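You operate a simulated robot arm through the tools that you are given. There is no shell and no other tool. Be economical: measure what you need, move in short steps, check, and stop when the job is done.

You are at the controls of a simulated robot arm. One attempt, no reset.

TASK
Switch the tile switch on. Then take the orange wiper and leave it on top of the low riser. Then take the strip bundle and put it on top of the door plaque. Keep to this order.
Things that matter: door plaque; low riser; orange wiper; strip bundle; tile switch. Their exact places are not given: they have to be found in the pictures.

It is judged by the outcome, as a careful person would: the job done as asked, and still so three seconds after it is handed in. It fails if anything else is knocked over, pushed out of place, dropped, spilled or broken.

THE ROBOT
A 6-joint arm with a two-finger parallel gripper on a trunk, on a base that drives. Base frame: it is fixed to the floor where the robot stands at the start and does not move with it; the origin is under the middle of the robot, x ahead of it, y to its left, z up. Readings come in mm, degrees, newtons and seconds.
With the tool pointing down near the work surface it reaches from about 480 to 880 mm from the robot's upright axis, wherever it stands. Its first joint turns from -115.0 to 115.0 degrees. Places, roughly: door plaque [1000, -3750, 750]; low riser [-1250, 1500, 1000]; orange wiper [1000, 1750, 750]; strip bundle (14x13x6 cm) [-1300, -300, 900]; tile switch [500, 100, 800]. Payload 4.2 kg.
The tool frame sits at the grasp point between the pads (the TCP): z along the fingers, y along the line on which they close. The tips reach 23 mm beyond it. Largest opening 94 mm; finger width 38, thickness 10; the body of the gripper, 54 by 96 mm, starts 39 mm behind the TCP.
Orientation is that of the tool frame in the base frame, as [roll, pitch, yaw] about the fixed x, y, z axes, in that order (R = Rz(yaw) Ry(pitch) Rx(roll)). With the fingers straight down and closing along the base's y, the tool's x points along the base's -x, its y along +y and its z along -z.

THE INTERFACE
- The arm moves only by the tool arm_command. Its argument "steps" is a list of rows, each an object of numbers (a shift or turn left out is 0, a gripper value left out holds the last): "fingers": the gripper command, from -1 (shut) to 1 (fully open), values between in proportion; "x", "y", "z": the shift along the tool's x, y, z in units of 25 mm (1.0 is 25 mm); "wx", "wy", "wz": the turn, a rotation vector about the tool's x, y, z in units of 8 degrees (1.0 is 8 degrees). In form: [{"fingers": .., "x": .., "y": .., "z": .., "wx": .., "wy": .., "wz": ..}, ...]. A call has 1 to 10 rows; each row shifts and turns the commanded pose from where the row before left it, along the tool's axes as they then stand. A call with a number of a shift or a turn outside -1 to 1 is refused whole. Rows are played at 5 a second. More than 50 mm and 8.6 degrees between two rows, or a gripper value outside its range, and nothing of the call is played. Where a pose cannot be reached the arm comes as near as it can. A force on the tool above 40 N (or 10 N above the force at the start of the call, whichever is more), or a blocked arm, ends the call early, and 0.2 s more pass. Each finger travels about 108 mm/s and halts on what it meets, pressing with about 30 N; the grip force reading is that of the motor and also rises with nothing between the fingers. The clock runs only during rows and for 0.2 s after the last one: add rows that do not move to give the fingers time. It gives the time, the measured TCP pose, the force on the tool (base axes), the opening and the grip force at its end, in the units of the frame above (readings bear some noise), with the torque about the TCP (base axes, N m) and any sound that the robot's microphone picked up.
- Cameras (640 x 400 px; columns grow to the right, rows downward): "scene" is now at [237.6, 182.3, 1315.4]; the picture's right is [-0.14, -0.99, 0.00], its down [-0.60, 0.09, -0.79] and it looks along [0.79, -0.11, -0.61] (base axes); focal length 252 px, centre (320, 200). "wrist" rides on the gripper at [86, 16, -75] in the tool frame; the picture's right is [-0.18, 0.98, 0.00], its down [-0.58, -0.11, -0.81] and it looks along [-0.79, -0.15, 0.59] (tool axes); focal length 243 px, centre (320, 200).
- snapshot(camera): a new picture of that camera. No time passes.
- move_column(by): slides the trunk up (or, below 0, down) by that many mm; the arm and the scene camera ride with it, the base frame stays. It gives what a move gives, with no picture.
- base_move(legs): drives the robot by 1 to 6 legs, each [ahead, turn to the left] in mm and degrees, along the robot's own axes; the way and the turn of a leg run together, so that a leg with both is an arc; at most 1500 mm and 180 degrees a leg. The arm and the cameras ride along, it lands a little off, and it stops where it bumps. It gives what a move gives.
- head_to(pan, tilt): turns the head with the scene camera to pan (to the left, within 80 degrees either way) and tilt (down, from -29 to 69), counted from straight ahead of the robot. It gives what a move gives.
- probe_pixels(camera, pixels): there is no depth. For up to 12 entries [column, row, z] of the newest picture of that camera ("zoom" is the newest enlarged one), the place [x, y] in the base frame at which the ray of that pixel passes the height z, good to about 2 mm. No time passes.
- enlarge(camera, box): a new picture of the part [left, top, right, bottom] of that camera's present view, enlarged. No time passes.
- close_job(): hands the job in; it is judged then, once.

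Work in short steps. Measure before you move; look again where a grasp or a placing could have gone wrong, and mend it. You have 110 turns and 98 pictures in all, those below and enlarged ones among them. Open the gripper and draw the arm clear of the work before you hand the job in, unless the task says otherwise.

The tools are called after "Request:" as a command line: name --argument value ..., lists and objects as JSON in quotes. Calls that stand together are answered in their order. arm_command: Moves the arm, as the interface text tells. Its arguments: {"type":"object","properties":{"steps":{"type":"array"}},"required":["steps"]} The other tools are called the same way: move_column (by) slides the trunk up or down; base_move (legs) drives the base; head_to (pan, tilt) turns the head that bears the scene camera; snapshot (camera) takes a picture; probe_pixels (camera, pixels) gives the place at which the rays of pixels pass given heights; enlarge (camera, box) takes an enlarged picture of a part of a camera's view; close_job () hands the job in.

At the start:

```text
t: 0.0
ee_pos: [597.8, 78.8, 1136.3]
tool_rot: [180.0, 0.1, 179.9]
wrist_force: [0.1, 0.2, 0.3]
moment: [0.0, 0.0, -0.04]
opening: 93.7
grasp_force: 0.0
trunk travel left (down, up): [-675.0, 315.0]
robot x, y, heading: [1.1, 4.2, -0.0]
head pan, tilt: [-8.1, 37.4]
```

scene: 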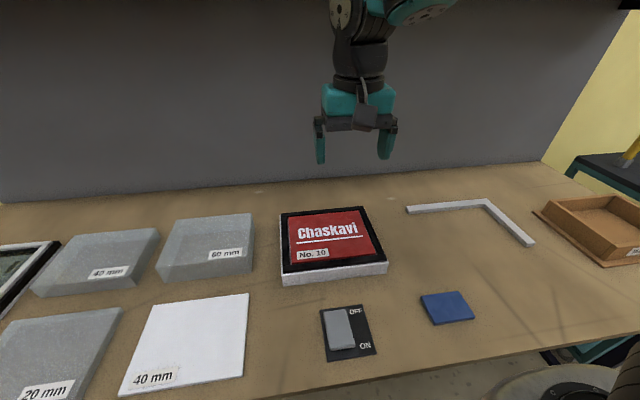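
wrist: 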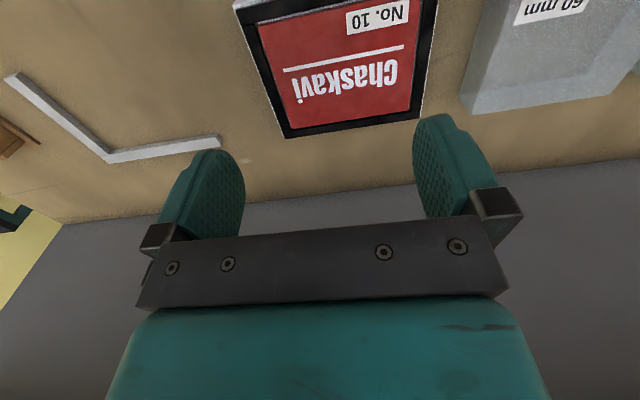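

The switch is at about (347,332) in the scene picture, with OFF at its far side and ON at its near side. I enlarge it and probe its corners.

Request:
enlarge --camera "scene" --box '[290, 280, 410, 380]'

Request:
probe_pixels --camera "scene" --pixels '[[320, 310, 800], [363, 305, 800], [376, 354, 800], [327, 362, 800], [324, 310, 815], [348, 307, 815], [355, 347, 815], [331, 350, 815]]'

```text
4.00 times, centred on (350, 330) of scene
```

zoom: 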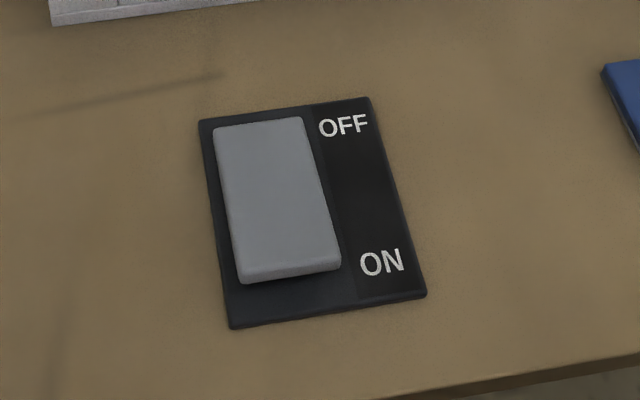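

```text
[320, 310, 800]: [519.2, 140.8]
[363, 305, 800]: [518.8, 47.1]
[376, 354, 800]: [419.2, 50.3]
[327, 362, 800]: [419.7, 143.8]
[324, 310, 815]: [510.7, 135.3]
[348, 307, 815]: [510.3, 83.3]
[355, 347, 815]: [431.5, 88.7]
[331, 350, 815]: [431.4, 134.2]
```

It is a rocker with its near (ON) end raised, so I need to press at about (440, 110). That is too close for the arm, so I back off 155 mm and close the fingers.

Request:
base_move --legs '[[-155, 0]]'

Request:
arm_command --steps '[{"fingers": -1, "y": 1}, {"fingers": -1, "y": 0.2}, {"fingers": -1, "z": 1}, {"fingers": -1, "z": 1}, {"fingers": -1, "z": 1}, {"fingers": -1, "z": 1}]'

```text
t: 1.4
ee_pos: [440.6, 77.5, 1137.3]
tool_rot: [-179.9, 0.0, -179.9]
wrist_force: [-1.3, -0.8, 0.3]
moment: [0.0, 0.01, 0.0]
opening: 94.1
grasp_force: 0.1
trunk travel left (down, up): [-675.0, 315.0]
robot x, y, heading: [-158.1, 3.6, -0.1]
head pan, tilt: [-8.1, 37.4]
```

```text
t: 2.8
ee_pos: [439.4, 107.9, 1037.0]
tool_rot: [-179.9, 0.0, 180.0]
wrist_force: [-0.3, 0.7, 0.0]
moment: [0.01, -0.03, -0.02]
opening: 0.0
grasp_force: 29.9
trunk travel left (down, up): [-675.0, 315.0]
robot x, y, heading: [-156.7, -3.3, -0.1]
head pan, tilt: [-8.1, 37.4]
```

The TCP is over the ON end at (439, 108). I descend to z≈862 and check before pressing.

Request:
arm_command --steps '[{"z": 1}, {"z": 1}, {"z": 1}, {"z": 1}, {"z": 1}, {"z": 1}, {"z": 1}]'

Request:
snapshot --camera "scene"

```text
t: 4.4
ee_pos: [440.7, 107.9, 860.8]
tool_rot: [-179.9, 0.0, 179.9]
wrist_force: [-0.4, 0.6, 1.1]
moment: [0.0, -0.02, 0.01]
opening: 0.0
grasp_force: 30.1
trunk travel left (down, up): [-675.0, 315.0]
robot x, y, heading: [-154.9, 3.4, -0.0]
head pan, tilt: [-8.1, 37.4]
```

```text
94 pictures are left
```

scene: 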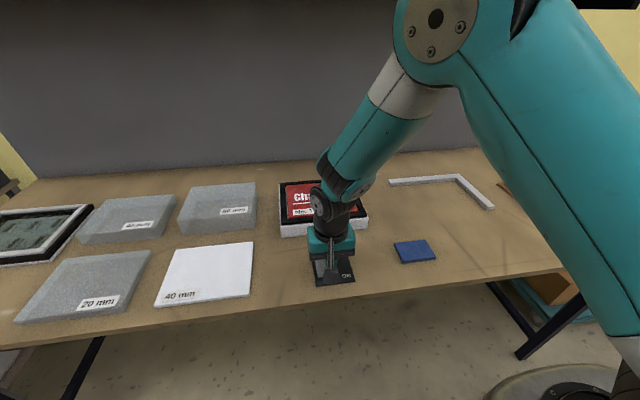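

The tip is above the near part of the rocker. I press down in small steps while the force is watched.

Request:
arm_command --steps '[{"z": 0.4}, {"z": 0.3}, {"z": 0.2}, {"z": 0.2}, {"z": 0.2}, {"z": 0.15}]'

```text
t: 5.3
ee_pos: [440.8, 108.1, 844.3]
tool_rot: [180.0, 0.2, -180.0]
wrist_force: [-12.0, -5.4, 28.1]
moment: [-0.09, -0.28, -0.06]
opening: 0.0
grasp_force: 30.0
trunk travel left (down, up): [-675.0, 315.0]
robot x, y, heading: [-160.0, 2.9, -0.2]
head pan, tilt: [-8.1, 37.4]
stopped in row 4: the force on the tool passed its limit (the readings are from after the stop); the commanded pose is now the measured one
```

Contact came at tip z≈821 and the force limit stopped the call. I lift 10 mm and look at whether the rocker flipped.

Request:
arm_command --steps '[{"z": -1}, {"z": -1}, {"z": -1}, {"z": -1}]'

Request:
enlarge --camera "scene" --box '[290, 220, 380, 300]'

```text
t: 6.3
ee_pos: [443.0, 109.2, 941.7]
tool_rot: [179.9, 0.1, 180.0]
wrist_force: [0.5, 1.2, -0.4]
moment: [-0.01, 0.05, -0.02]
opening: 0.0
grasp_force: 29.6
trunk travel left (down, up): [-675.0, 315.0]
robot x, y, heading: [-160.6, -1.8, -0.2]
head pan, tilt: [-8.1, 37.4]
```

```text
5.00 times, centred on (335, 260) of scene
```

zoom: 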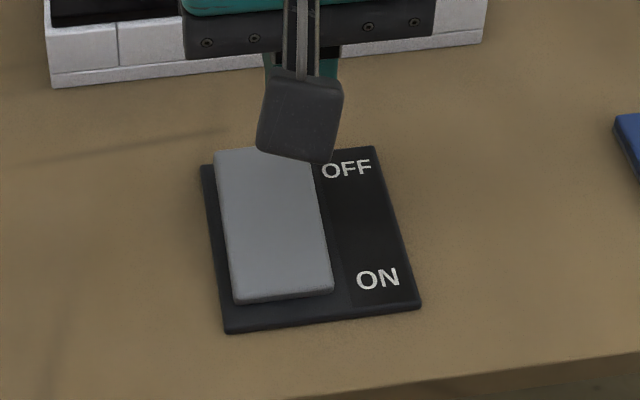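

The picture suggests that the near end went down and the far end rose, but no click was reported. I press the same end again, gently, and compare the contact height.

Request:
arm_command --steps '[{"z": 1}, {"z": 1}, {"z": 1}, {"z": 0.8}, {"z": 0.15}, {"z": 0.15}, {"z": 0.15}, {"z": 0.15}, {"z": 0.15}, {"z": 0.15}]'

Request:
enlarge --camera "scene" --box '[290, 220, 380, 300]'

```text
t: 7.7
ee_pos: [442.6, 109.8, 843.2]
tool_rot: [179.9, 0.2, 180.0]
wrist_force: [-11.3, -5.4, 27.2]
moment: [-0.16, -0.25, -0.04]
opening: 0.0
grasp_force: 30.4
trunk travel left (down, up): [-675.0, 315.0]
robot x, y, heading: [-156.5, 2.8, 0.0]
head pan, tilt: [-8.1, 37.4]
stopped in row 7: the force on the tool passed its limit (the readings are from after the stop); the commanded pose is now the measured one
```

```text
5.00 times, centred on (335, 260) of scene
```

zoom: 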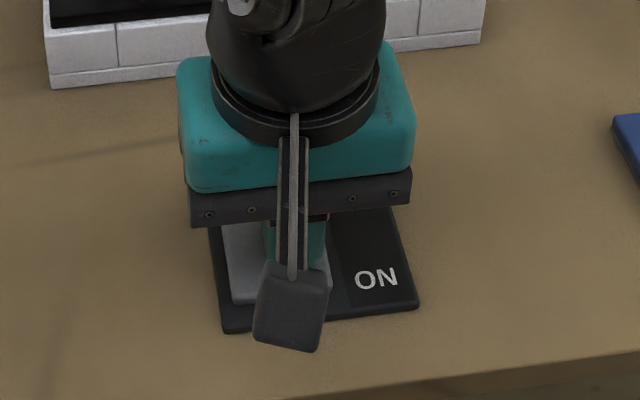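

Contact is at the same height, and the force leans toward −x, which fits a rocker sloping down toward ON. I lift and measure the rocker edges to confirm.

Request:
arm_command --steps '[{"z": -1}, {"z": -1}, {"z": -1}, {"z": -1}, {"z": -1}, {"z": -1}, {"z": -1}, {"z": -1}]'

Request:
enlarge --camera "scene" --box '[310, 235, 366, 290]'

Request:
snapshot --camera "wrist"

```text
t: 9.5
ee_pos: [441.0, 109.9, 1042.8]
tool_rot: [180.0, 0.3, -180.0]
wrist_force: [1.3, 0.5, -0.5]
moment: [-0.02, 0.03, 0.03]
opening: 0.0
grasp_force: 30.1
trunk travel left (down, up): [-675.0, 315.0]
robot x, y, heading: [-159.6, 0.3, -0.3]
head pan, tilt: [-8.1, 37.4]
```

```text
7.27 times, centred on (338, 262) of scene
```

zoom: 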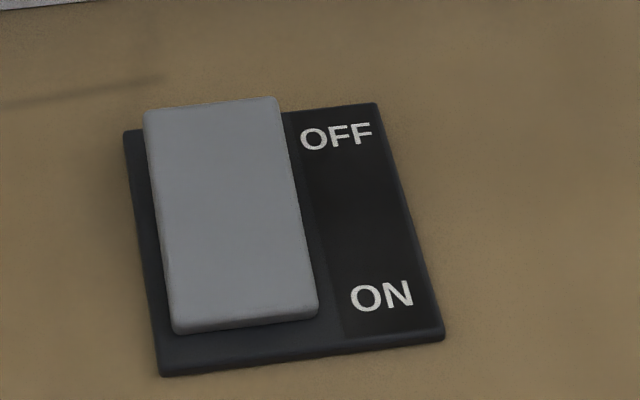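

```text
90 pictures are left
```

wrist: 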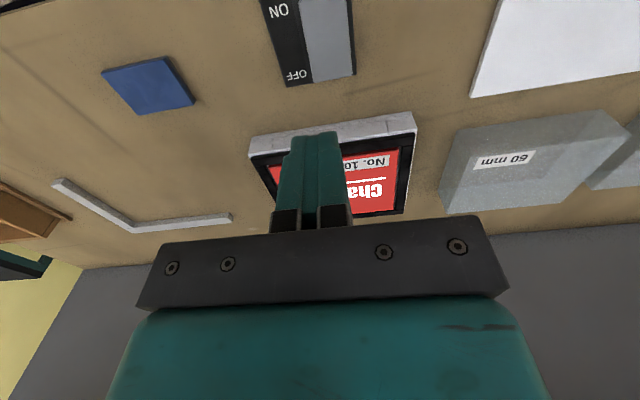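

The far edge of the rocker now overlaps the plate's rim, where before it lay well inside. I check with numbers.

Request:
probe_pixels --camera "zoom" --pixels '[[145, 110, 815], [145, 110, 825], [173, 325, 815], [318, 305, 810], [123, 131, 806], [376, 103, 806], [445, 330, 806], [160, 370, 806]]'

```text
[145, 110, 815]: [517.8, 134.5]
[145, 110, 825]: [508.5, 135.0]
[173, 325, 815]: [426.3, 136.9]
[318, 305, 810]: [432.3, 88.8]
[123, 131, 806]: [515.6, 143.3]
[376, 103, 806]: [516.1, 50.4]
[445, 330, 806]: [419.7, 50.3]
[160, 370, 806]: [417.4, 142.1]
```

The edges only fit a rocker with its far end near z 830 and its near end near 812, so the switch is on. Now I look around to the left for the wiper and the riser.

Request:
head_to --pan 60 --tilt 25

Request:
snapshot --camera "scene"

```text
t: 10.9
ee_pos: [442.5, 110.4, 1042.4]
tool_rot: [179.9, 0.3, 179.9]
wrist_force: [-0.6, -0.6, -0.4]
moment: [-0.02, 0.0, 0.05]
opening: 0.2
grasp_force: 30.3
trunk travel left (down, up): [-675.0, 315.0]
robot x, y, heading: [-159.2, -2.2, -0.2]
head pan, tilt: [60.0, 25.0]
```

```text
89 pictures are left
```

scene: 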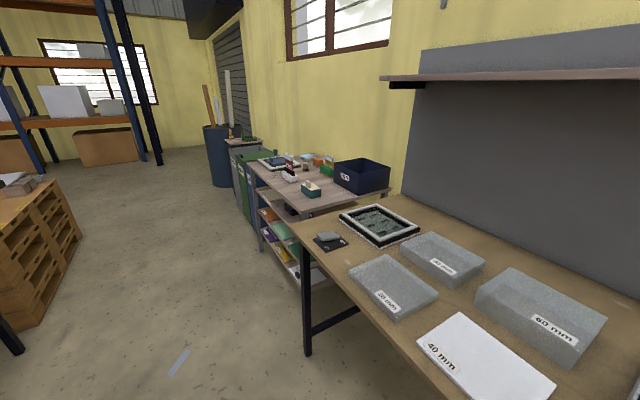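

A second bench stands beyond the left end of this table; I enlarge it to find the orange wiper.

Request:
enlarge --camera "scene" --box '[220, 120, 400, 230]'

Request:
enlarge --camera "scene" --box '[0, 140, 160, 300]'

Request:
probe_pixels --camera "scene" --pixels '[[250, 165, 760], [300, 215, 760], [400, 185, 760], [290, 155, 760], [290, 225, 800], [0, 230, 800], [55, 180, 800], [318, 160, 760], [310, 190, 760], [15, 350, 0], [180, 360, 0], [75, 240, 0]]'

```text
3.56 times, centred on (310, 175) of scene
```

zoom: 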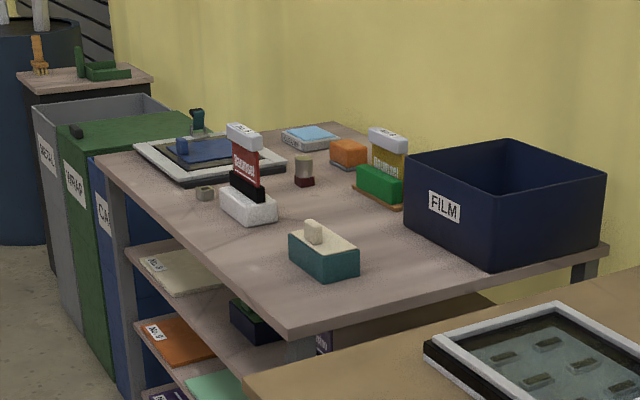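

```text
2.50 times, centred on (80, 220) of scene
```

zoom: 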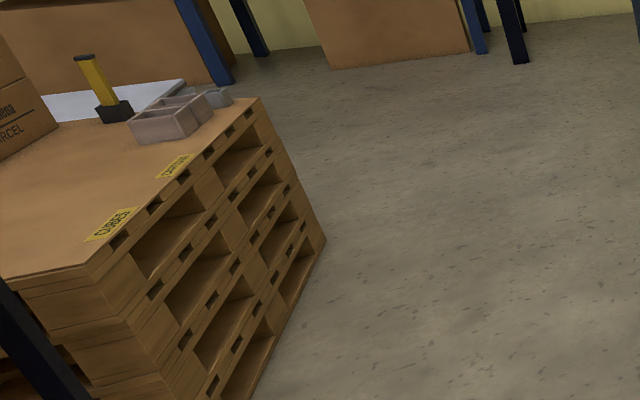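

```text
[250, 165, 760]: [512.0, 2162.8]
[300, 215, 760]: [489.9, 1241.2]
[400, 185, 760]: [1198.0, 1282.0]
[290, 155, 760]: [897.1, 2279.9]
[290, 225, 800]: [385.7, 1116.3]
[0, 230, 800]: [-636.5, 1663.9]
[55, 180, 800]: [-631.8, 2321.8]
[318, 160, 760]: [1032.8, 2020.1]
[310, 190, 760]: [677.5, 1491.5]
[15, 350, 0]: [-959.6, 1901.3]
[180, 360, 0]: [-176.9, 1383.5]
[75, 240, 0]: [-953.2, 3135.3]
```

The orange block at zoom (348,152) on the second bench is the likely wiper, near (1000,1850). I raise the trunk and look further left for the low riser, then check the floor beside the robot.

Request:
move_column --by 150

Request:
base_move --legs '[[0, 90]]'

Request:
head_to --pan 35 --tilt 25

Request:
snapshot --camera "scene"

```text
t: 12.6
ee_pos: [442.2, 109.3, 1192.9]
tool_rot: [179.8, 0.3, -180.0]
wrist_force: [0.2, -0.6, -0.4]
moment: [0.0, -0.02, 0.0]
opening: 0.0
grasp_force: 30.0
trunk travel left (down, up): [-825.0, 165.0]
robot x, y, heading: [-157.3, 2.6, -0.0]
head pan, tilt: [60.0, 25.0]
```

```text
t: 16.9
ee_pos: [-266.2, 599.9, 1194.0]
tool_rot: [179.8, 0.3, -90.1]
wrist_force: [0.1, -1.1, 0.7]
moment: [-0.01, 0.0, -0.01]
opening: 0.0
grasp_force: 30.0
trunk travel left (down, up): [-825.0, 165.0]
robot x, y, heading: [-157.1, 0.9, 89.7]
head pan, tilt: [60.0, 25.0]
```

```text
t: 17.7
ee_pos: [-266.0, 599.4, 1192.2]
tool_rot: [179.8, 0.2, -90.1]
wrist_force: [0.0, 0.9, 0.0]
moment: [-0.01, -0.01, -0.02]
opening: 0.0
grasp_force: 29.8
trunk travel left (down, up): [-825.0, 165.0]
robot x, y, heading: [-159.5, -0.6, 89.9]
head pan, tilt: [35.0, 25.0]
```

```text
86 pictures are left
```

scene: 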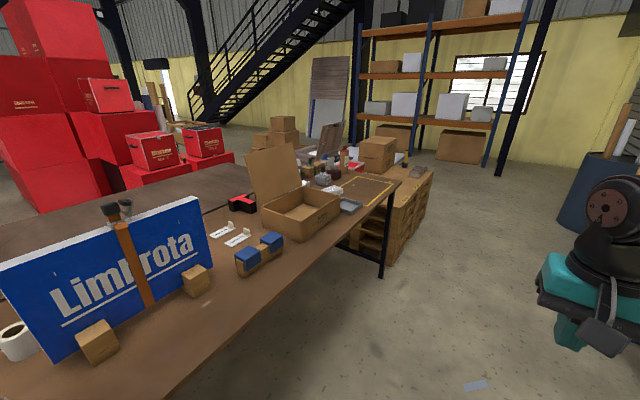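

Behind is a long table with the bundle region, and further along, near (350,200), things around the riser. I enlarge both.

Request:
enlarge --camera "scene" --box '[230, 120, 440, 250]'

Request:
probe_pixels --camera "scene" --pixels '[[165, 400, 850], [400, 180, 850], [350, 207, 850], [260, 262, 850], [300, 235, 850], [350, 195, 850], [475, 385, 0], [385, 275, 0], [430, 170, 700]]'

```text
3.05 times, centred on (335, 185) of scene
```

zoom: 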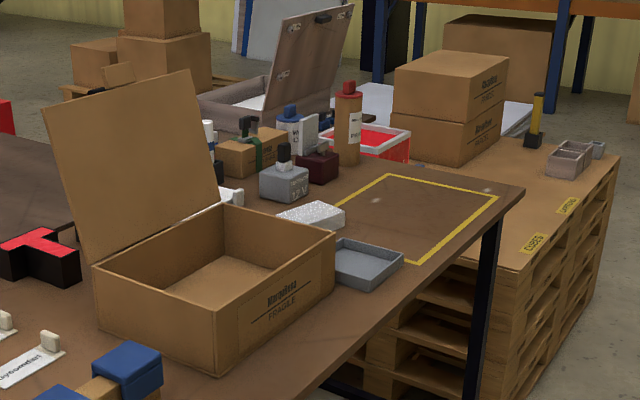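

```text
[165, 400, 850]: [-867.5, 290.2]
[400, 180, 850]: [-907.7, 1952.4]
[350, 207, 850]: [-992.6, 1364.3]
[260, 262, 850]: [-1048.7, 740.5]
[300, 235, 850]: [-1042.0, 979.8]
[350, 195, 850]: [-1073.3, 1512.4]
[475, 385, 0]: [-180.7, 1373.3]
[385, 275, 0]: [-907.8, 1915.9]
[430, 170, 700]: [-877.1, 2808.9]
```

There is a light strip on the floor at (-180,1375) on my path; I enlarge it to see whether it is only tape.

Request:
enlarge --camera "scene" --box '[440, 360, 520, 400]'

Request:
head_to --pan 0 --tilt 60

Request:
snapshot --camera "scene"

```text
8.00 times, centred on (480, 380) of scene
```

zoom: 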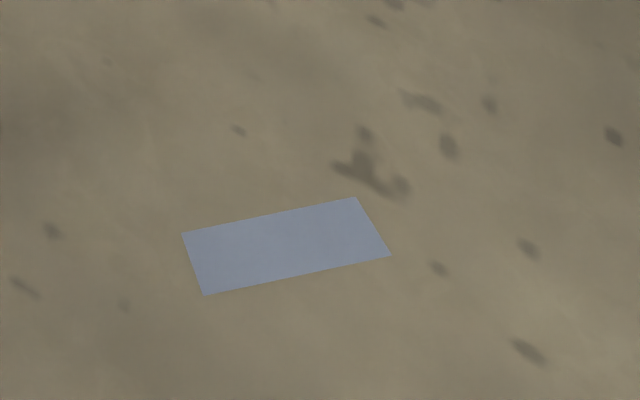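

```text
t: 18.8
ee_pos: [-265.5, 599.9, 1192.0]
tool_rot: [179.9, 0.3, -90.1]
wrist_force: [-1.3, -0.5, -0.3]
moment: [0.01, -0.02, 0.02]
opening: 0.0
grasp_force: 30.6
trunk travel left (down, up): [-825.0, 165.0]
robot x, y, heading: [-156.6, 2.4, 89.8]
head pan, tilt: [0.0, 60.0]
```

```text
83 pictures are left
```

scene: 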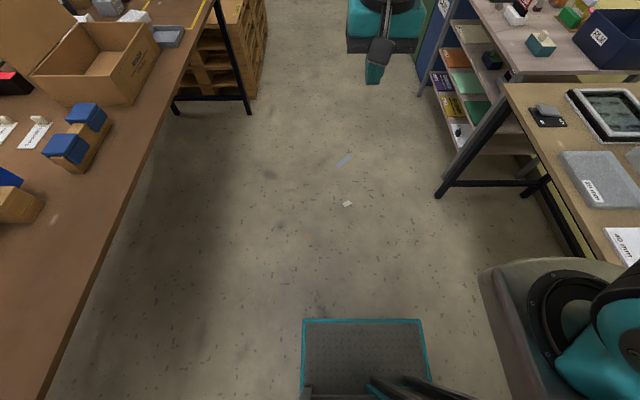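

The strips are flat floor decals, so driving over them is safe. I probe the base platform's extent at the picture's bottom.

Request:
probe_pixels --camera "scene" --pixels '[[303, 320, 200], [421, 320, 200], [303, 320, 0], [421, 320, 0], [435, 190, 0], [463, 145, 0], [505, 85, 800], [445, 25, 760]]'

Request:
base_move --legs '[[1500, 0], [250, 0]]'

```text
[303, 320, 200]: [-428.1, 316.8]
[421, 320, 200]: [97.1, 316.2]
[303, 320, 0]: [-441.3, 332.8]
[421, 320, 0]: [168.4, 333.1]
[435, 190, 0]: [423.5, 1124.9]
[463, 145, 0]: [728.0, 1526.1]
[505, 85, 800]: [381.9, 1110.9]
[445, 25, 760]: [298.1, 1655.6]
```

```text
t: 27.6
ee_pos: [-212.3, 2347.1, 1191.9]
tool_rot: [179.7, 0.3, -91.6]
wrist_force: [0.3, 0.5, -0.8]
moment: [0.0, -0.02, 0.01]
opening: 0.0
grasp_force: 29.9
trunk travel left (down, up): [-825.0, 165.0]
robot x, y, heading: [-123.2, 1745.6, 88.2]
head pan, tilt: [0.0, 60.0]
```

The base extends about 315 ahead and 265 to the sides. I now turn the head right to view the bench.

Request:
head_to --pan -78 --tilt 35

Request:
snapshot --camera "scene"

```text
t: 29.1
ee_pos: [-213.2, 2346.1, 1191.9]
tool_rot: [179.7, 0.3, -91.7]
wrist_force: [0.6, 0.4, 0.4]
moment: [0.02, -0.02, -0.04]
opening: 0.1
grasp_force: 30.2
trunk travel left (down, up): [-825.0, 165.0]
robot x, y, heading: [-122.0, 1745.7, 88.2]
head pan, tilt: [-78.0, 35.0]
```

```text
82 pictures are left
```

scene: 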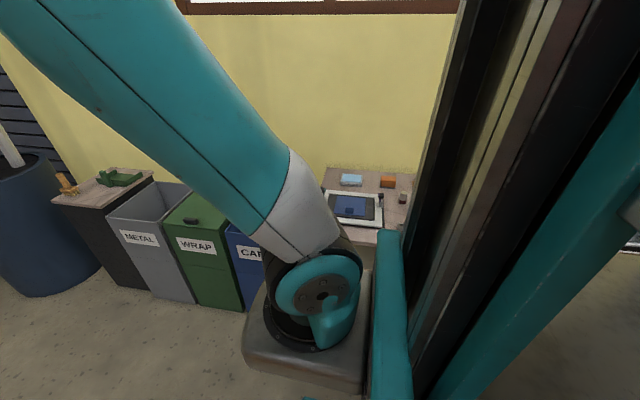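

The trunk blocks the view on that side, so I turn the robot to face the bench and look ahead.

Request:
base_move --legs '[[0, -88]]'

Request:
head_to --pan 0 --tilt 35

Request:
snapshot --camera "scene"

```text
t: 33.2
ee_pos: [478.6, 1850.2, 1192.2]
tool_rot: [179.7, 0.3, 179.7]
wrist_force: [0.6, 0.0, -0.8]
moment: [0.04, 0.0, 0.0]
opening: 0.2
grasp_force: 30.0
trunk travel left (down, up): [-825.0, 165.0]
robot x, y, heading: [-121.2, 1744.8, -0.3]
head pan, tilt: [-78.0, 35.0]
```

```text
t: 34.8
ee_pos: [477.9, 1851.2, 1192.9]
tool_rot: [179.8, 0.2, 179.8]
wrist_force: [-0.1, 0.4, -0.2]
moment: [0.02, -0.01, -0.01]
opening: 0.3
grasp_force: 29.9
trunk travel left (down, up): [-825.0, 165.0]
robot x, y, heading: [-126.0, 1742.9, -0.3]
head pan, tilt: [0.0, 35.0]
```

```text
81 pictures are left
```

scene: 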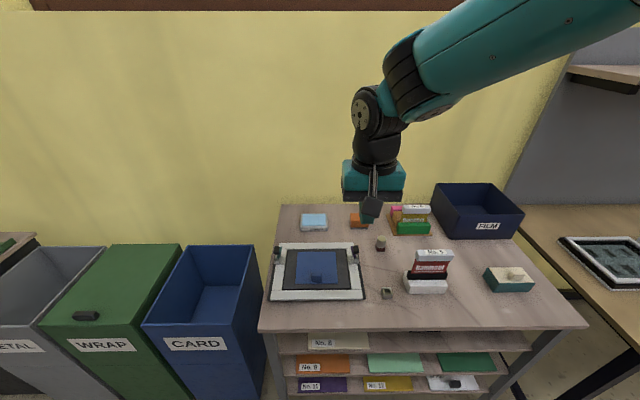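

The orange block is at about (360,220), near the gripper in the picture. I enlarge and probe.

Request:
enlarge --camera "scene" --box '[270, 190, 440, 300]'

Request:
probe_pixels --camera "scene" --pixels '[[260, 330, 750], [588, 326, 750], [280, 206, 750], [508, 235, 750], [353, 228, 750], [366, 228, 750], [351, 215, 780], [400, 235, 750]]'

```text
3.64 times, centred on (355, 245) of scene
```

zoom: 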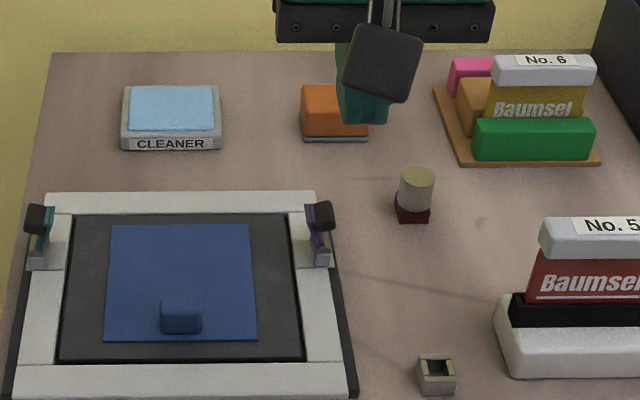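

```text
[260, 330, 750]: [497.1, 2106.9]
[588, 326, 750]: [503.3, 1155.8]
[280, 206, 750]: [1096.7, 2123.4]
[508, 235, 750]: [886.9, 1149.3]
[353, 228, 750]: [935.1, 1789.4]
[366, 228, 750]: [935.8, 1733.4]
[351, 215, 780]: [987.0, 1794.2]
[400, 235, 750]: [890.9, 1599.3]
```

The wiper (orange block on a grey sole) spans about x 935–1000, y 1730–1795. I drive 260 mm ahead, stopping short of the bench edge, then look with both cameras.

Request:
base_move --legs '[[255, 0]]'

Request:
arm_command --steps '[{"fingers": 1, "x": -1, "y": -1}, {"x": -1, "y": -1}, {"y": -1}, {"y": -0.5}]'

Request:
snapshot --camera "scene"

Request:
snapshot --camera "wrist"

```text
t: 36.6
ee_pos: [735.0, 1844.3, 1192.5]
tool_rot: [179.7, 0.3, 179.4]
wrist_force: [-1.1, 0.2, -0.5]
moment: [0.0, 0.0, -0.02]
opening: 0.0
grasp_force: 30.1
trunk travel left (down, up): [-825.0, 165.0]
robot x, y, heading: [130.7, 1740.3, -0.7]
head pan, tilt: [0.0, 35.0]
```

```text
t: 37.6
ee_pos: [785.1, 1756.3, 1193.5]
tool_rot: [179.8, 0.4, 179.4]
wrist_force: [-0.2, 0.5, -0.6]
moment: [0.01, 0.02, -0.01]
opening: 93.8
grasp_force: 0.1
trunk travel left (down, up): [-825.0, 165.0]
robot x, y, heading: [132.7, 1741.3, -0.5]
head pan, tilt: [0.0, 35.0]
```

```text
79 pictures are left
```

scene: 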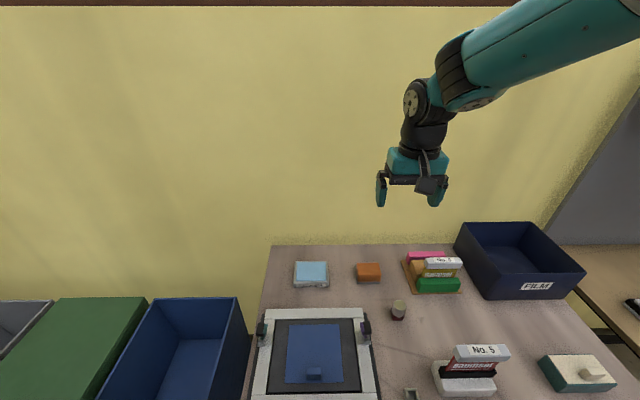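

```text
78 pictures are left
```

wrist: 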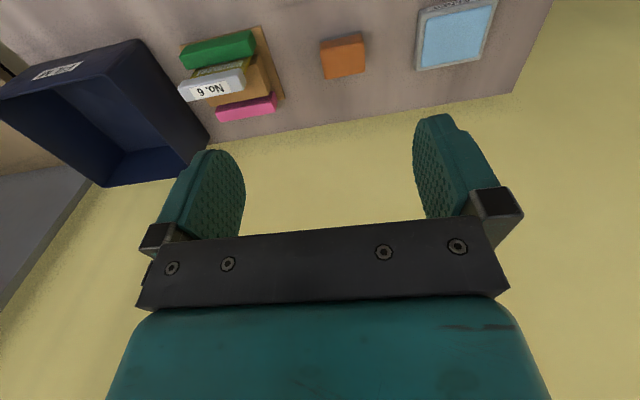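

The wiper is now clear at (368,273) in the scene picture. I enlarge and probe its corners from both cameras.

Request:
enlarge --camera "scene" --box '[340, 250, 400, 290]'

Request:
enlarge --camera "wrist" --box '[300, 10, 390, 100]'

```text
10.00 times, centred on (370, 270) of scene
```

zoom: 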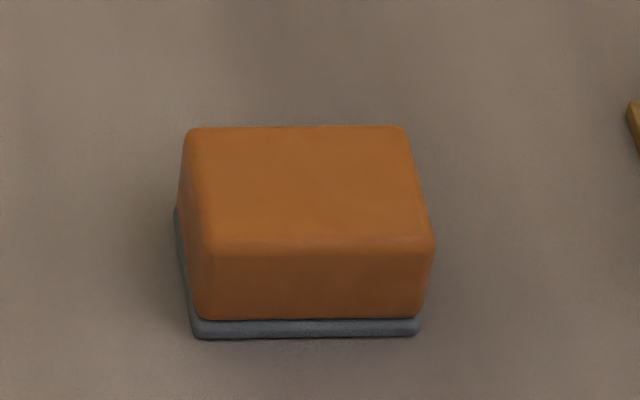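

```text
4.44 times, centred on (345, 55) of wrist
```

zoom: 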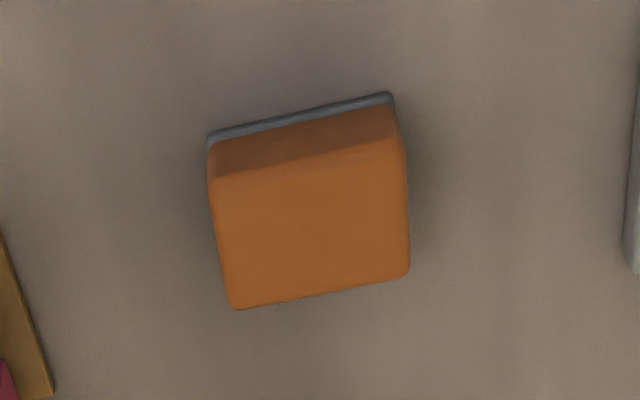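

I compare the sole's front bottom edge and the orange top's rear edge at several heights in both views.

Request:
probe_pixels --camera "scene" --pixels '[[357.3, 283.7, 750], [379.9, 283.4, 750], [357.3, 283.7, 740], [379.9, 283.4, 760], [356.8, 262.7, 785], [378.3, 262.5, 785], [359, 275, 785], [381, 274.3, 785]]'

Request:
probe_pixels --camera "wrist" --pixels '[[319.8, 41, 750], [361.2, 31.6, 750], [319.8, 41, 740], [361.2, 31.6, 760], [325, 79, 785], [365, 72, 785], [320.5, 50, 785], [363.4, 41, 785]]'

```text
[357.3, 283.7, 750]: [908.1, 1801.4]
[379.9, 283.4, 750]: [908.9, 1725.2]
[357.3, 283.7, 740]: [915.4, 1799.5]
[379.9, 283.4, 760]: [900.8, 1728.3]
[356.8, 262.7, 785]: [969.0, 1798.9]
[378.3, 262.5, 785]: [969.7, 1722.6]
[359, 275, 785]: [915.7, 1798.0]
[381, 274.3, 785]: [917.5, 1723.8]
```

```text
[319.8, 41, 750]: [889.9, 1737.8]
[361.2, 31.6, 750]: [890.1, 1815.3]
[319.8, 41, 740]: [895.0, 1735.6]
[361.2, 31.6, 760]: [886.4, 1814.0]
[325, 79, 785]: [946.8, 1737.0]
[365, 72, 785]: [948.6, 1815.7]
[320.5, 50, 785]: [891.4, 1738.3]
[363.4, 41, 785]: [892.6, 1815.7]
```

The two views differ by 15–20 mm, so I go closer and re-measure with the wrist camera. The wiper is about 76 mm (y) by 55 mm (x).

Request:
arm_command --steps '[{"x": -1, "z": 1}, {"x": -1, "z": 1}, {"z": 1}, {"z": 1}, {"z": 1}, {"z": 1}, {"z": 1}, {"z": 1}, {"z": 1}]'

Request:
snapshot --camera "wrist"

Request:
snapshot --camera "scene"

```text
t: 39.6
ee_pos: [835.3, 1757.9, 968.5]
tool_rot: [179.7, 0.3, 179.4]
wrist_force: [-0.1, 0.5, 0.9]
moment: [-0.03, -0.02, 0.0]
opening: 93.9
grasp_force: 0.0
trunk travel left (down, up): [-825.0, 165.0]
robot x, y, heading: [131.5, 1744.1, -0.5]
head pan, tilt: [0.0, 35.0]
```

```text
75 pictures are left
```

wrist: 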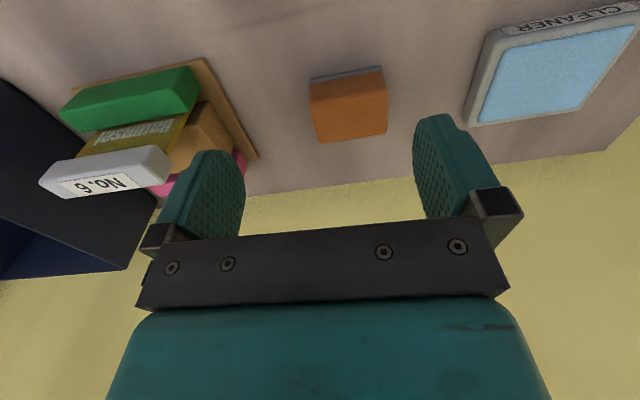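

```text
74 pictures are left
```

scene: 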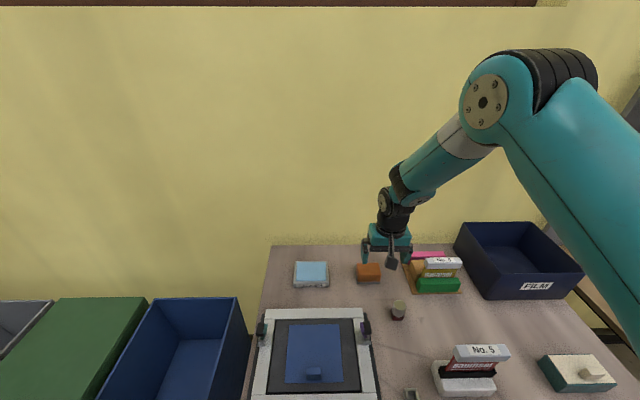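

I probe the wiper's corners in this closer wrist picture.

Request:
probe_pixels --camera "wrist" --pixels '[[309, 80, 750], [383, 67, 750], [318, 143, 785], [387, 133, 785], [309, 98, 785], [388, 88, 785], [245, 160, 750], [309, 80, 740]]'

Request:
probe_pixels --camera "scene" --pixels '[[357.3, 283.7, 750], [379.9, 283.4, 750]]'

```text
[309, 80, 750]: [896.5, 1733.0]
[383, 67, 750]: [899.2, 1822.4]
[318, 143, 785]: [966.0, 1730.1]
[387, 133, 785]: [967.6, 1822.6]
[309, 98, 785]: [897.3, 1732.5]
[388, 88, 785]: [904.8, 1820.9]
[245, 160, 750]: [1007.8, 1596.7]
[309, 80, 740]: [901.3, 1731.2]
```

```text
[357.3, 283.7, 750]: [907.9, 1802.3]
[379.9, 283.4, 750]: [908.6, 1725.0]
```

Apparent widths that grow with nearness mean the bench is higher than 750. I probe both cameras at higher planes.

Request:
probe_pixels --camera "wrist" --pixels '[[309, 80, 800], [383, 67, 800], [309, 80, 820], [383, 67, 820], [318, 143, 840], [387, 133, 840], [318, 143, 860], [387, 133, 860]]'

Request:
probe_pixels --camera "scene" --pixels '[[357.3, 283.7, 800], [379.9, 283.4, 800], [357.3, 283.7, 820], [379.9, 283.4, 820], [356.8, 262.7, 840], [378.3, 262.5, 840], [356.8, 262.7, 860], [378.3, 262.5, 860]]'

```text
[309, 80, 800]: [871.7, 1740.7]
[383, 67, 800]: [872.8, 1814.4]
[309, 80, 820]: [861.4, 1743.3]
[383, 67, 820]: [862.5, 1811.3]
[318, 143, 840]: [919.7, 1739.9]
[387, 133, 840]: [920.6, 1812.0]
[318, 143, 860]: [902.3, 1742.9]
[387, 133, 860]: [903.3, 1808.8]
```

```text
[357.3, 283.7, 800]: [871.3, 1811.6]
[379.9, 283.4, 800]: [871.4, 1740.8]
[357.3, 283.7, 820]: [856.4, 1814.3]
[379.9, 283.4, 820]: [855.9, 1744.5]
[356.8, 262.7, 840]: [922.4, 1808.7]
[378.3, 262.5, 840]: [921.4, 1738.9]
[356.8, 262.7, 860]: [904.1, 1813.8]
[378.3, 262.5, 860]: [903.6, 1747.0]
```

Both cameras agree at bench z=800: the wiper spans x 871–921, y 1740–1812, top about 842. I centre over (896,1776) and descend to z≈893 for a check.

Request:
arm_command --steps '[{"x": -1, "y": 0.72}, {"x": -1}, {"x": -0.43}, {"z": 1}, {"z": 1}, {"z": 1}]'

Request:
snapshot --camera "wrist"

```text
t: 41.0
ee_pos: [896.2, 1776.1, 892.2]
tool_rot: [179.8, 0.3, 179.4]
wrist_force: [-0.7, 0.0, -0.2]
moment: [0.03, 0.0, 0.01]
opening: 93.9
grasp_force: 0.0
trunk travel left (down, up): [-825.0, 165.0]
robot x, y, heading: [129.4, 1740.8, -0.7]
head pan, tilt: [0.0, 35.0]
```

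```text
73 pictures are left
```

wrist: 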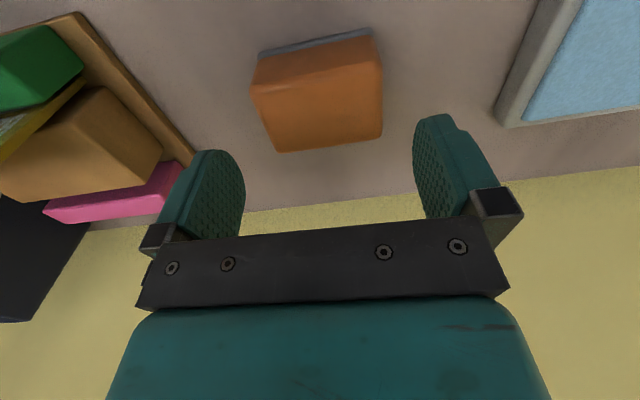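

The wiper sits centred between the fingers. I descend to z≈833 and close.

Request:
arm_command --steps '[{"z": 1}, {"z": 1}, {"z": 0.36}, {}, {"fingers": -1}, {}, {}, {}]'

Request:
snapshot --camera "wrist"

```text
t: 42.8
ee_pos: [896.0, 1775.2, 832.8]
tool_rot: [179.8, 0.2, 179.3]
wrist_force: [-0.3, 0.1, 0.1]
moment: [0.0, -0.01, -0.02]
opening: 71.6
grasp_force: 30.0
trunk travel left (down, up): [-825.0, 165.0]
robot x, y, heading: [129.7, 1739.6, -0.7]
head pan, tilt: [0.0, 35.0]
```

```text
72 pictures are left
```

wrist: 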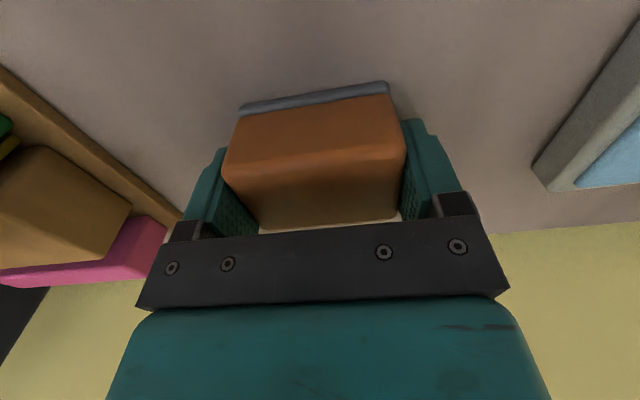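

The wiper is held at 71.6 mm opening. I lift it high, pull the arm in, and back the robot from the bench.

Request:
arm_command --steps '[{"z": -1}, {"z": -1}, {"z": -1}, {"z": -1}, {"z": -1}, {"z": -1}, {"z": -1}, {"z": -1}, {"z": -1}, {"z": -1}]'

Request:
arm_command --steps '[{"z": -1, "x": 1}, {"z": -1, "x": 1}, {"z": -1, "x": 1}, {"x": 1}, {"x": 1}, {"x": 1}, {"x": 1}]'

Request:
base_move --legs '[[-255, 0], [0, 180]]'

Request:
head_to --pan 0 --tilt 35

Request:
snapshot --camera "scene"

```text
t: 45.0
ee_pos: [895.9, 1773.3, 1083.5]
tool_rot: [179.8, 0.3, 179.3]
wrist_force: [0.5, 0.0, -1.5]
moment: [0.02, 0.04, 0.01]
opening: 71.7
grasp_force: 30.2
trunk travel left (down, up): [-825.0, 165.0]
robot x, y, heading: [130.9, 1741.5, -0.8]
head pan, tilt: [0.0, 35.0]
```

```text
t: 46.6
ee_pos: [720.1, 1775.4, 1156.7]
tool_rot: [179.8, 0.4, 179.4]
wrist_force: [1.0, 0.0, -1.2]
moment: [0.0, -0.01, 0.02]
opening: 71.4
grasp_force: 29.9
trunk travel left (down, up): [-825.0, 165.0]
robot x, y, heading: [136.0, 1740.4, -0.6]
head pan, tilt: [0.0, 35.0]
```

```text
t: 55.8
ee_pos: [-712.8, 1710.0, 1157.8]
tool_rot: [179.8, 0.2, -0.5]
wrist_force: [0.0, -0.1, -0.8]
moment: [-0.02, 0.02, 0.04]
opening: 71.4
grasp_force: 29.8
trunk travel left (down, up): [-825.0, 165.0]
robot x, y, heading: [-123.4, 1745.8, 179.4]
head pan, tilt: [0.0, 35.0]
```

```text
t: 56.4
ee_pos: [-713.8, 1709.1, 1157.4]
tool_rot: [179.7, 0.3, -0.4]
wrist_force: [-0.3, 1.0, -1.2]
moment: [0.01, 0.05, -0.01]
opening: 71.9
grasp_force: 30.3
trunk travel left (down, up): [-825.0, 165.0]
robot x, y, heading: [-126.0, 1748.9, 179.5]
head pan, tilt: [0.0, 35.0]
```

```text
71 pictures are left
```

scene: 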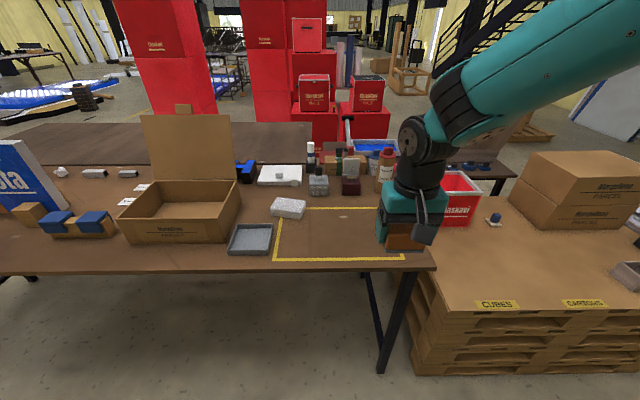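

Now I see the table with a white block at (288,207), a grey tray at (250,238) and a white slab at (280,175). I enlarge to tell which is the low riser.

Request:
enlarge --camera "scene" --box '[220, 140, 410, 265]'

Request:
enlarge --camera "scene" --box '[0, 130, 190, 250]'

Request:
probe_pixels --camera "scene" --pixels '[[288, 215, 830], [280, 183, 830], [250, 250, 830], [320, 193, 830], [75, 235, 830], [435, 266, 830], [20, 275, 830]]'

```text
3.20 times, centred on (315, 202) of scene
```

zoom: 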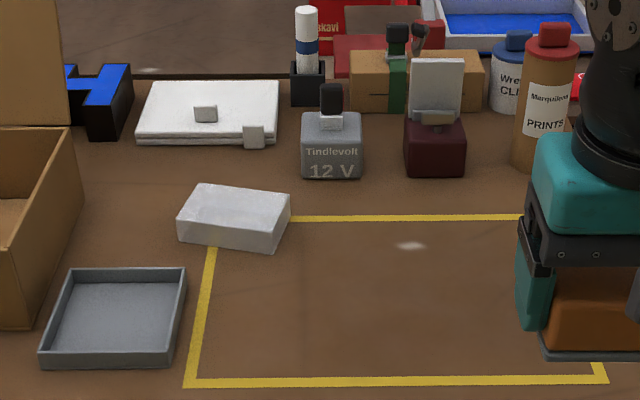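

```text
3.33 times, centred on (95, 190) of scene
```

zoom: 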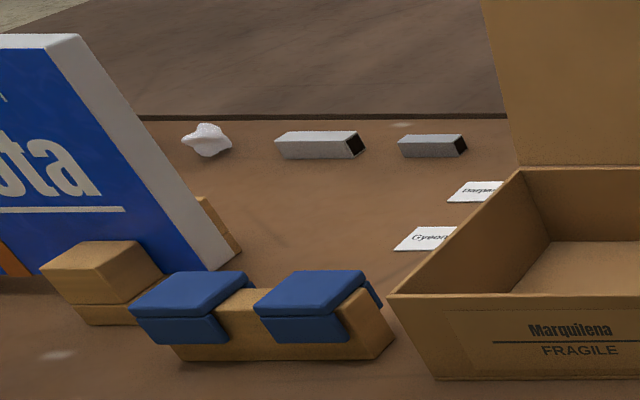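

```text
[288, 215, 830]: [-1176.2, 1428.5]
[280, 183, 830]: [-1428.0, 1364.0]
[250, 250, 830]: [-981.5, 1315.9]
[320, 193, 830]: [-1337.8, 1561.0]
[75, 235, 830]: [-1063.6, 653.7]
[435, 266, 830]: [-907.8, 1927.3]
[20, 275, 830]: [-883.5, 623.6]
```

The speckled white block at (-1176,1428) is the low riser. I drive diagonally to stand in front of it at about (-420,1450).

Request:
base_move --legs '[[0, 45], [420, 0], [0, -45]]'

Request:
arm_command --steps '[{"y": 1}, {"y": 1}, {"y": 1}, {"y": 1}]'

Request:
snapshot --camera "scene"

Request:
snapshot --camera "wrist"

```text
t: 63.2
ee_pos: [-1020.0, 1409.9, 1157.4]
tool_rot: [179.8, 0.3, -0.6]
wrist_force: [0.0, 0.4, -0.3]
moment: [-0.01, -0.01, 0.01]
opening: 71.5
grasp_force: 30.0
trunk travel left (down, up): [-825.0, 165.0]
robot x, y, heading: [-431.4, 1439.7, 179.2]
head pan, tilt: [0.0, 35.0]
```

```text
t: 64.2
ee_pos: [-1020.4, 1308.7, 1158.9]
tool_rot: [179.8, 0.4, -0.6]
wrist_force: [0.7, 1.2, -0.8]
moment: [-0.04, -0.04, 0.05]
opening: 71.6
grasp_force: 30.3
trunk travel left (down, up): [-825.0, 165.0]
robot x, y, heading: [-435.4, 1442.9, 179.2]
head pan, tilt: [0.0, 35.0]
```

```text
68 pictures are left
```

scene: 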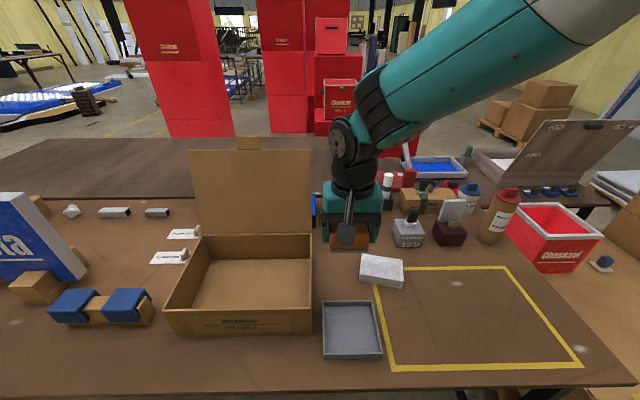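

```text
67 pictures are left
```

wrist: 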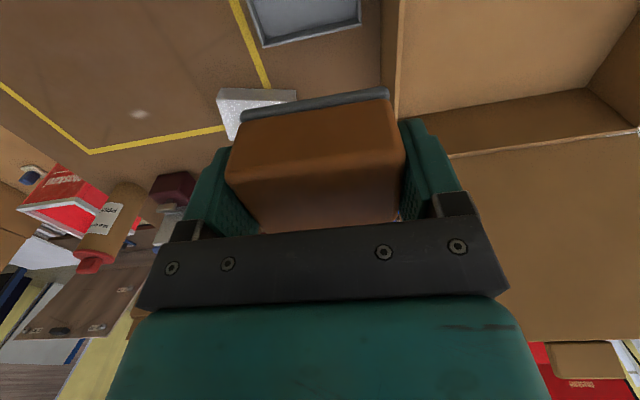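

That moved me toward −y; at this heading tool +y is base −y. The view of the riser at (381,270) is clear, so I enlarge it and probe with several heights.

Request:
enlarge --camera "scene" --box '[345, 240, 425, 300]'

Request:
enlarge --camera "wrist" --box '[200, 70, 320, 150]'

```text
6.67 times, centred on (385, 270) of scene
```

zoom: 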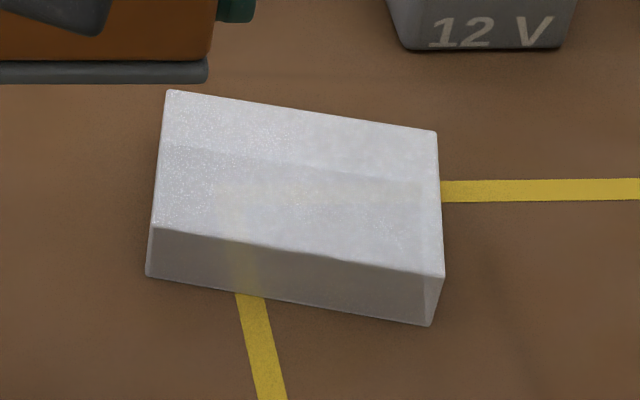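

```text
5.00 times, centred on (260, 110) of wrist
```

zoom: 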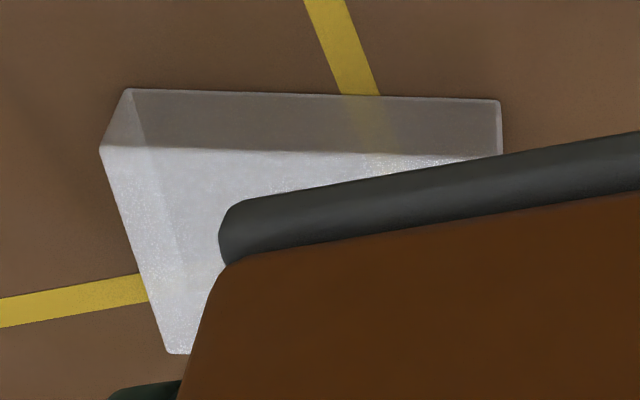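

The riser is a translucent low block. I probe its near bottom and top corners at trial heights from both cameras.

Request:
probe_pixels --camera "scene" --pixels '[[359.05, 281.4, 800], [401.8, 288.75, 800], [359.05, 281.4, 840], [401.8, 288.75, 840], [359.05, 281.4, 880], [401.8, 288.75, 880], [362.2, 253.65, 880], [402.6, 259.8, 880], [403.3, 281.25, 880], [359.8, 274.05, 880]]'

Request:
probe_pixels --camera "wrist" --pixels '[[296, 90.4, 800], [221.4, 88, 800], [296, 90.4, 840], [221.4, 88, 840], [296, 90.4, 880], [221.4, 88, 880], [216, 100, 840], [216, 100, 880], [216, 100, 920]]'

```text
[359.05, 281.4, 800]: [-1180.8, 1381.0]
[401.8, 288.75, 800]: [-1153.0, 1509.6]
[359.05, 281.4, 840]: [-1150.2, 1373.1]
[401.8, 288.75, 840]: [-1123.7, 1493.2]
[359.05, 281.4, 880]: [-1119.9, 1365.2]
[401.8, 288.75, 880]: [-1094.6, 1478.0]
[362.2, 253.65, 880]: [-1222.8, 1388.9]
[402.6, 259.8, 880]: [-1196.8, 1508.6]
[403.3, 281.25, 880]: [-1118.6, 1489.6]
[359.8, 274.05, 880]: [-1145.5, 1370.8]
```

```text
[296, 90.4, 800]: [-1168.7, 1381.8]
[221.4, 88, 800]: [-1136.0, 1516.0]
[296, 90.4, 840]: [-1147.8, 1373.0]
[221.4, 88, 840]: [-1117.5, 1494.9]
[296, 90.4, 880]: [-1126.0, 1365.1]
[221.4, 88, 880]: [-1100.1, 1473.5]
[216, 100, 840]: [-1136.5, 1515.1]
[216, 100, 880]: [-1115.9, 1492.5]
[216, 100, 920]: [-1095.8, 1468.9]
```

The views agree for table z≈852 and riser top z≈885: its top centre is (-1167,1438), about 122×79 mm, turned about −12.5°. I move over it, turn the tool to match, and descend to z≈985.

Request:
arm_command --steps '[{"x": -1, "y": -1}, {"x": -1, "y": -1}, {"x": -1, "y": -1}, {"x": -1, "y": -1}, {"x": -1, "y": -1}, {"x": -0.88, "y": -0.16}, {"wz": 0.8}, {"wz": 0.72}]'

Request:
arm_command --steps '[{"z": 1}, {"z": 1}, {"z": 1}, {"z": 1}, {"z": 1}, {"z": 1}, {"z": 1}]'

Request:
snapshot --camera "wrist"

Request:
snapshot --camera "scene"

```text
t: 66.0
ee_pos: [-1166.2, 1438.7, 1158.9]
tool_rot: [179.9, 0.1, -12.8]
wrist_force: [0.0, 0.6, -0.9]
moment: [-0.02, 0.01, 0.02]
opening: 71.6
grasp_force: 30.3
trunk travel left (down, up): [-825.0, 165.0]
robot x, y, heading: [-433.0, 1443.8, 179.2]
head pan, tilt: [0.0, 35.0]
```

```text
t: 67.6
ee_pos: [-1168.6, 1438.5, 984.3]
tool_rot: [179.7, 0.3, -12.6]
wrist_force: [0.1, 0.1, -0.3]
moment: [0.0, -0.03, 0.02]
opening: 71.6
grasp_force: 29.6
trunk travel left (down, up): [-825.0, 165.0]
robot x, y, heading: [-432.7, 1442.4, 179.3]
head pan, tilt: [0.0, 35.0]
```

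```text
64 pictures are left
```

wrist: 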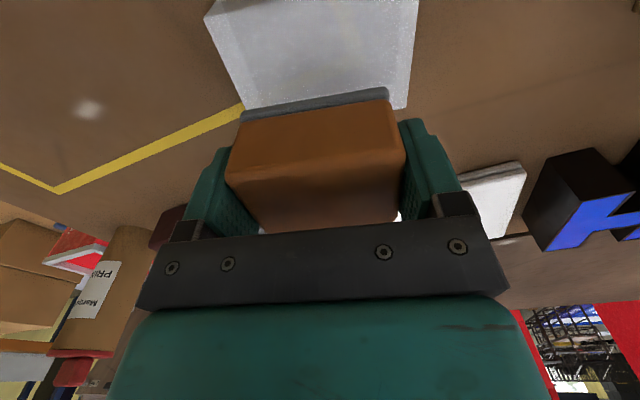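

```text
63 pictures are left
```

scene: 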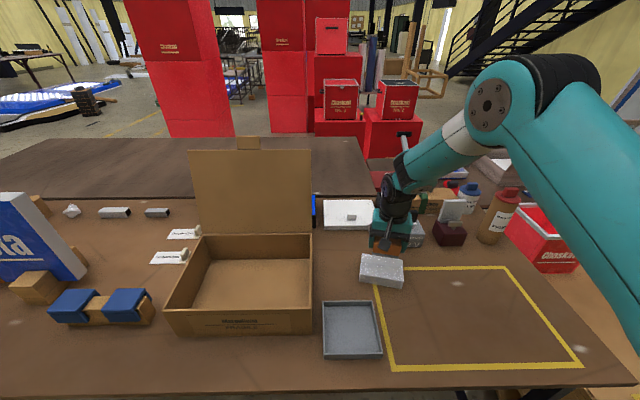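

The alignment with the riser looks right. I descend to z≈922 (sole about 4 mm above the top) and look.

Request:
arm_command --steps '[{"z": 1}, {"z": 1}, {"z": 0.4}, {}]'

Request:
snapshot --camera "wrist"

Request:
enlarge --camera "scene" --box '[335, 200, 455, 300]'

```text
t: 68.6
ee_pos: [-1168.5, 1438.8, 925.1]
tool_rot: [179.8, 0.5, -12.8]
wrist_force: [1.6, 4.1, 24.7]
moment: [0.43, -0.07, -0.02]
opening: 71.5
grasp_force: 30.0
trunk travel left (down, up): [-825.0, 165.0]
robot x, y, heading: [-436.7, 1440.4, 179.1]
head pan, tilt: [0.0, 35.0]
```

```text
62 pictures are left
```

wrist: 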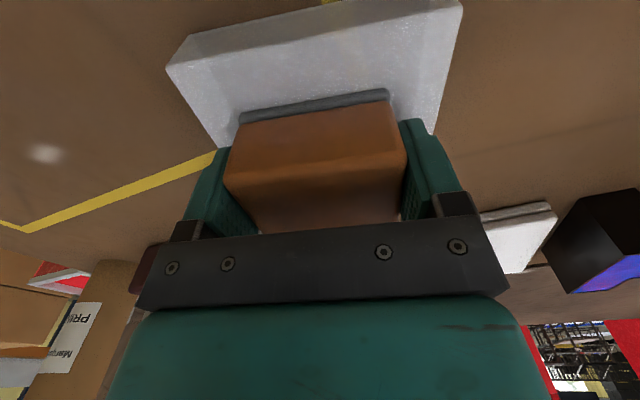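

```text
4.00 times, centred on (395, 250) of scene
```

zoom: 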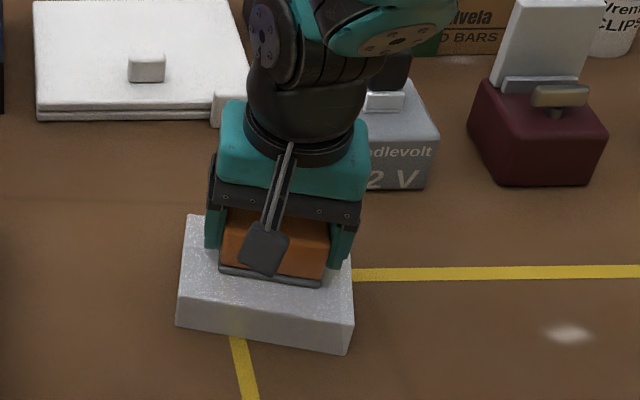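

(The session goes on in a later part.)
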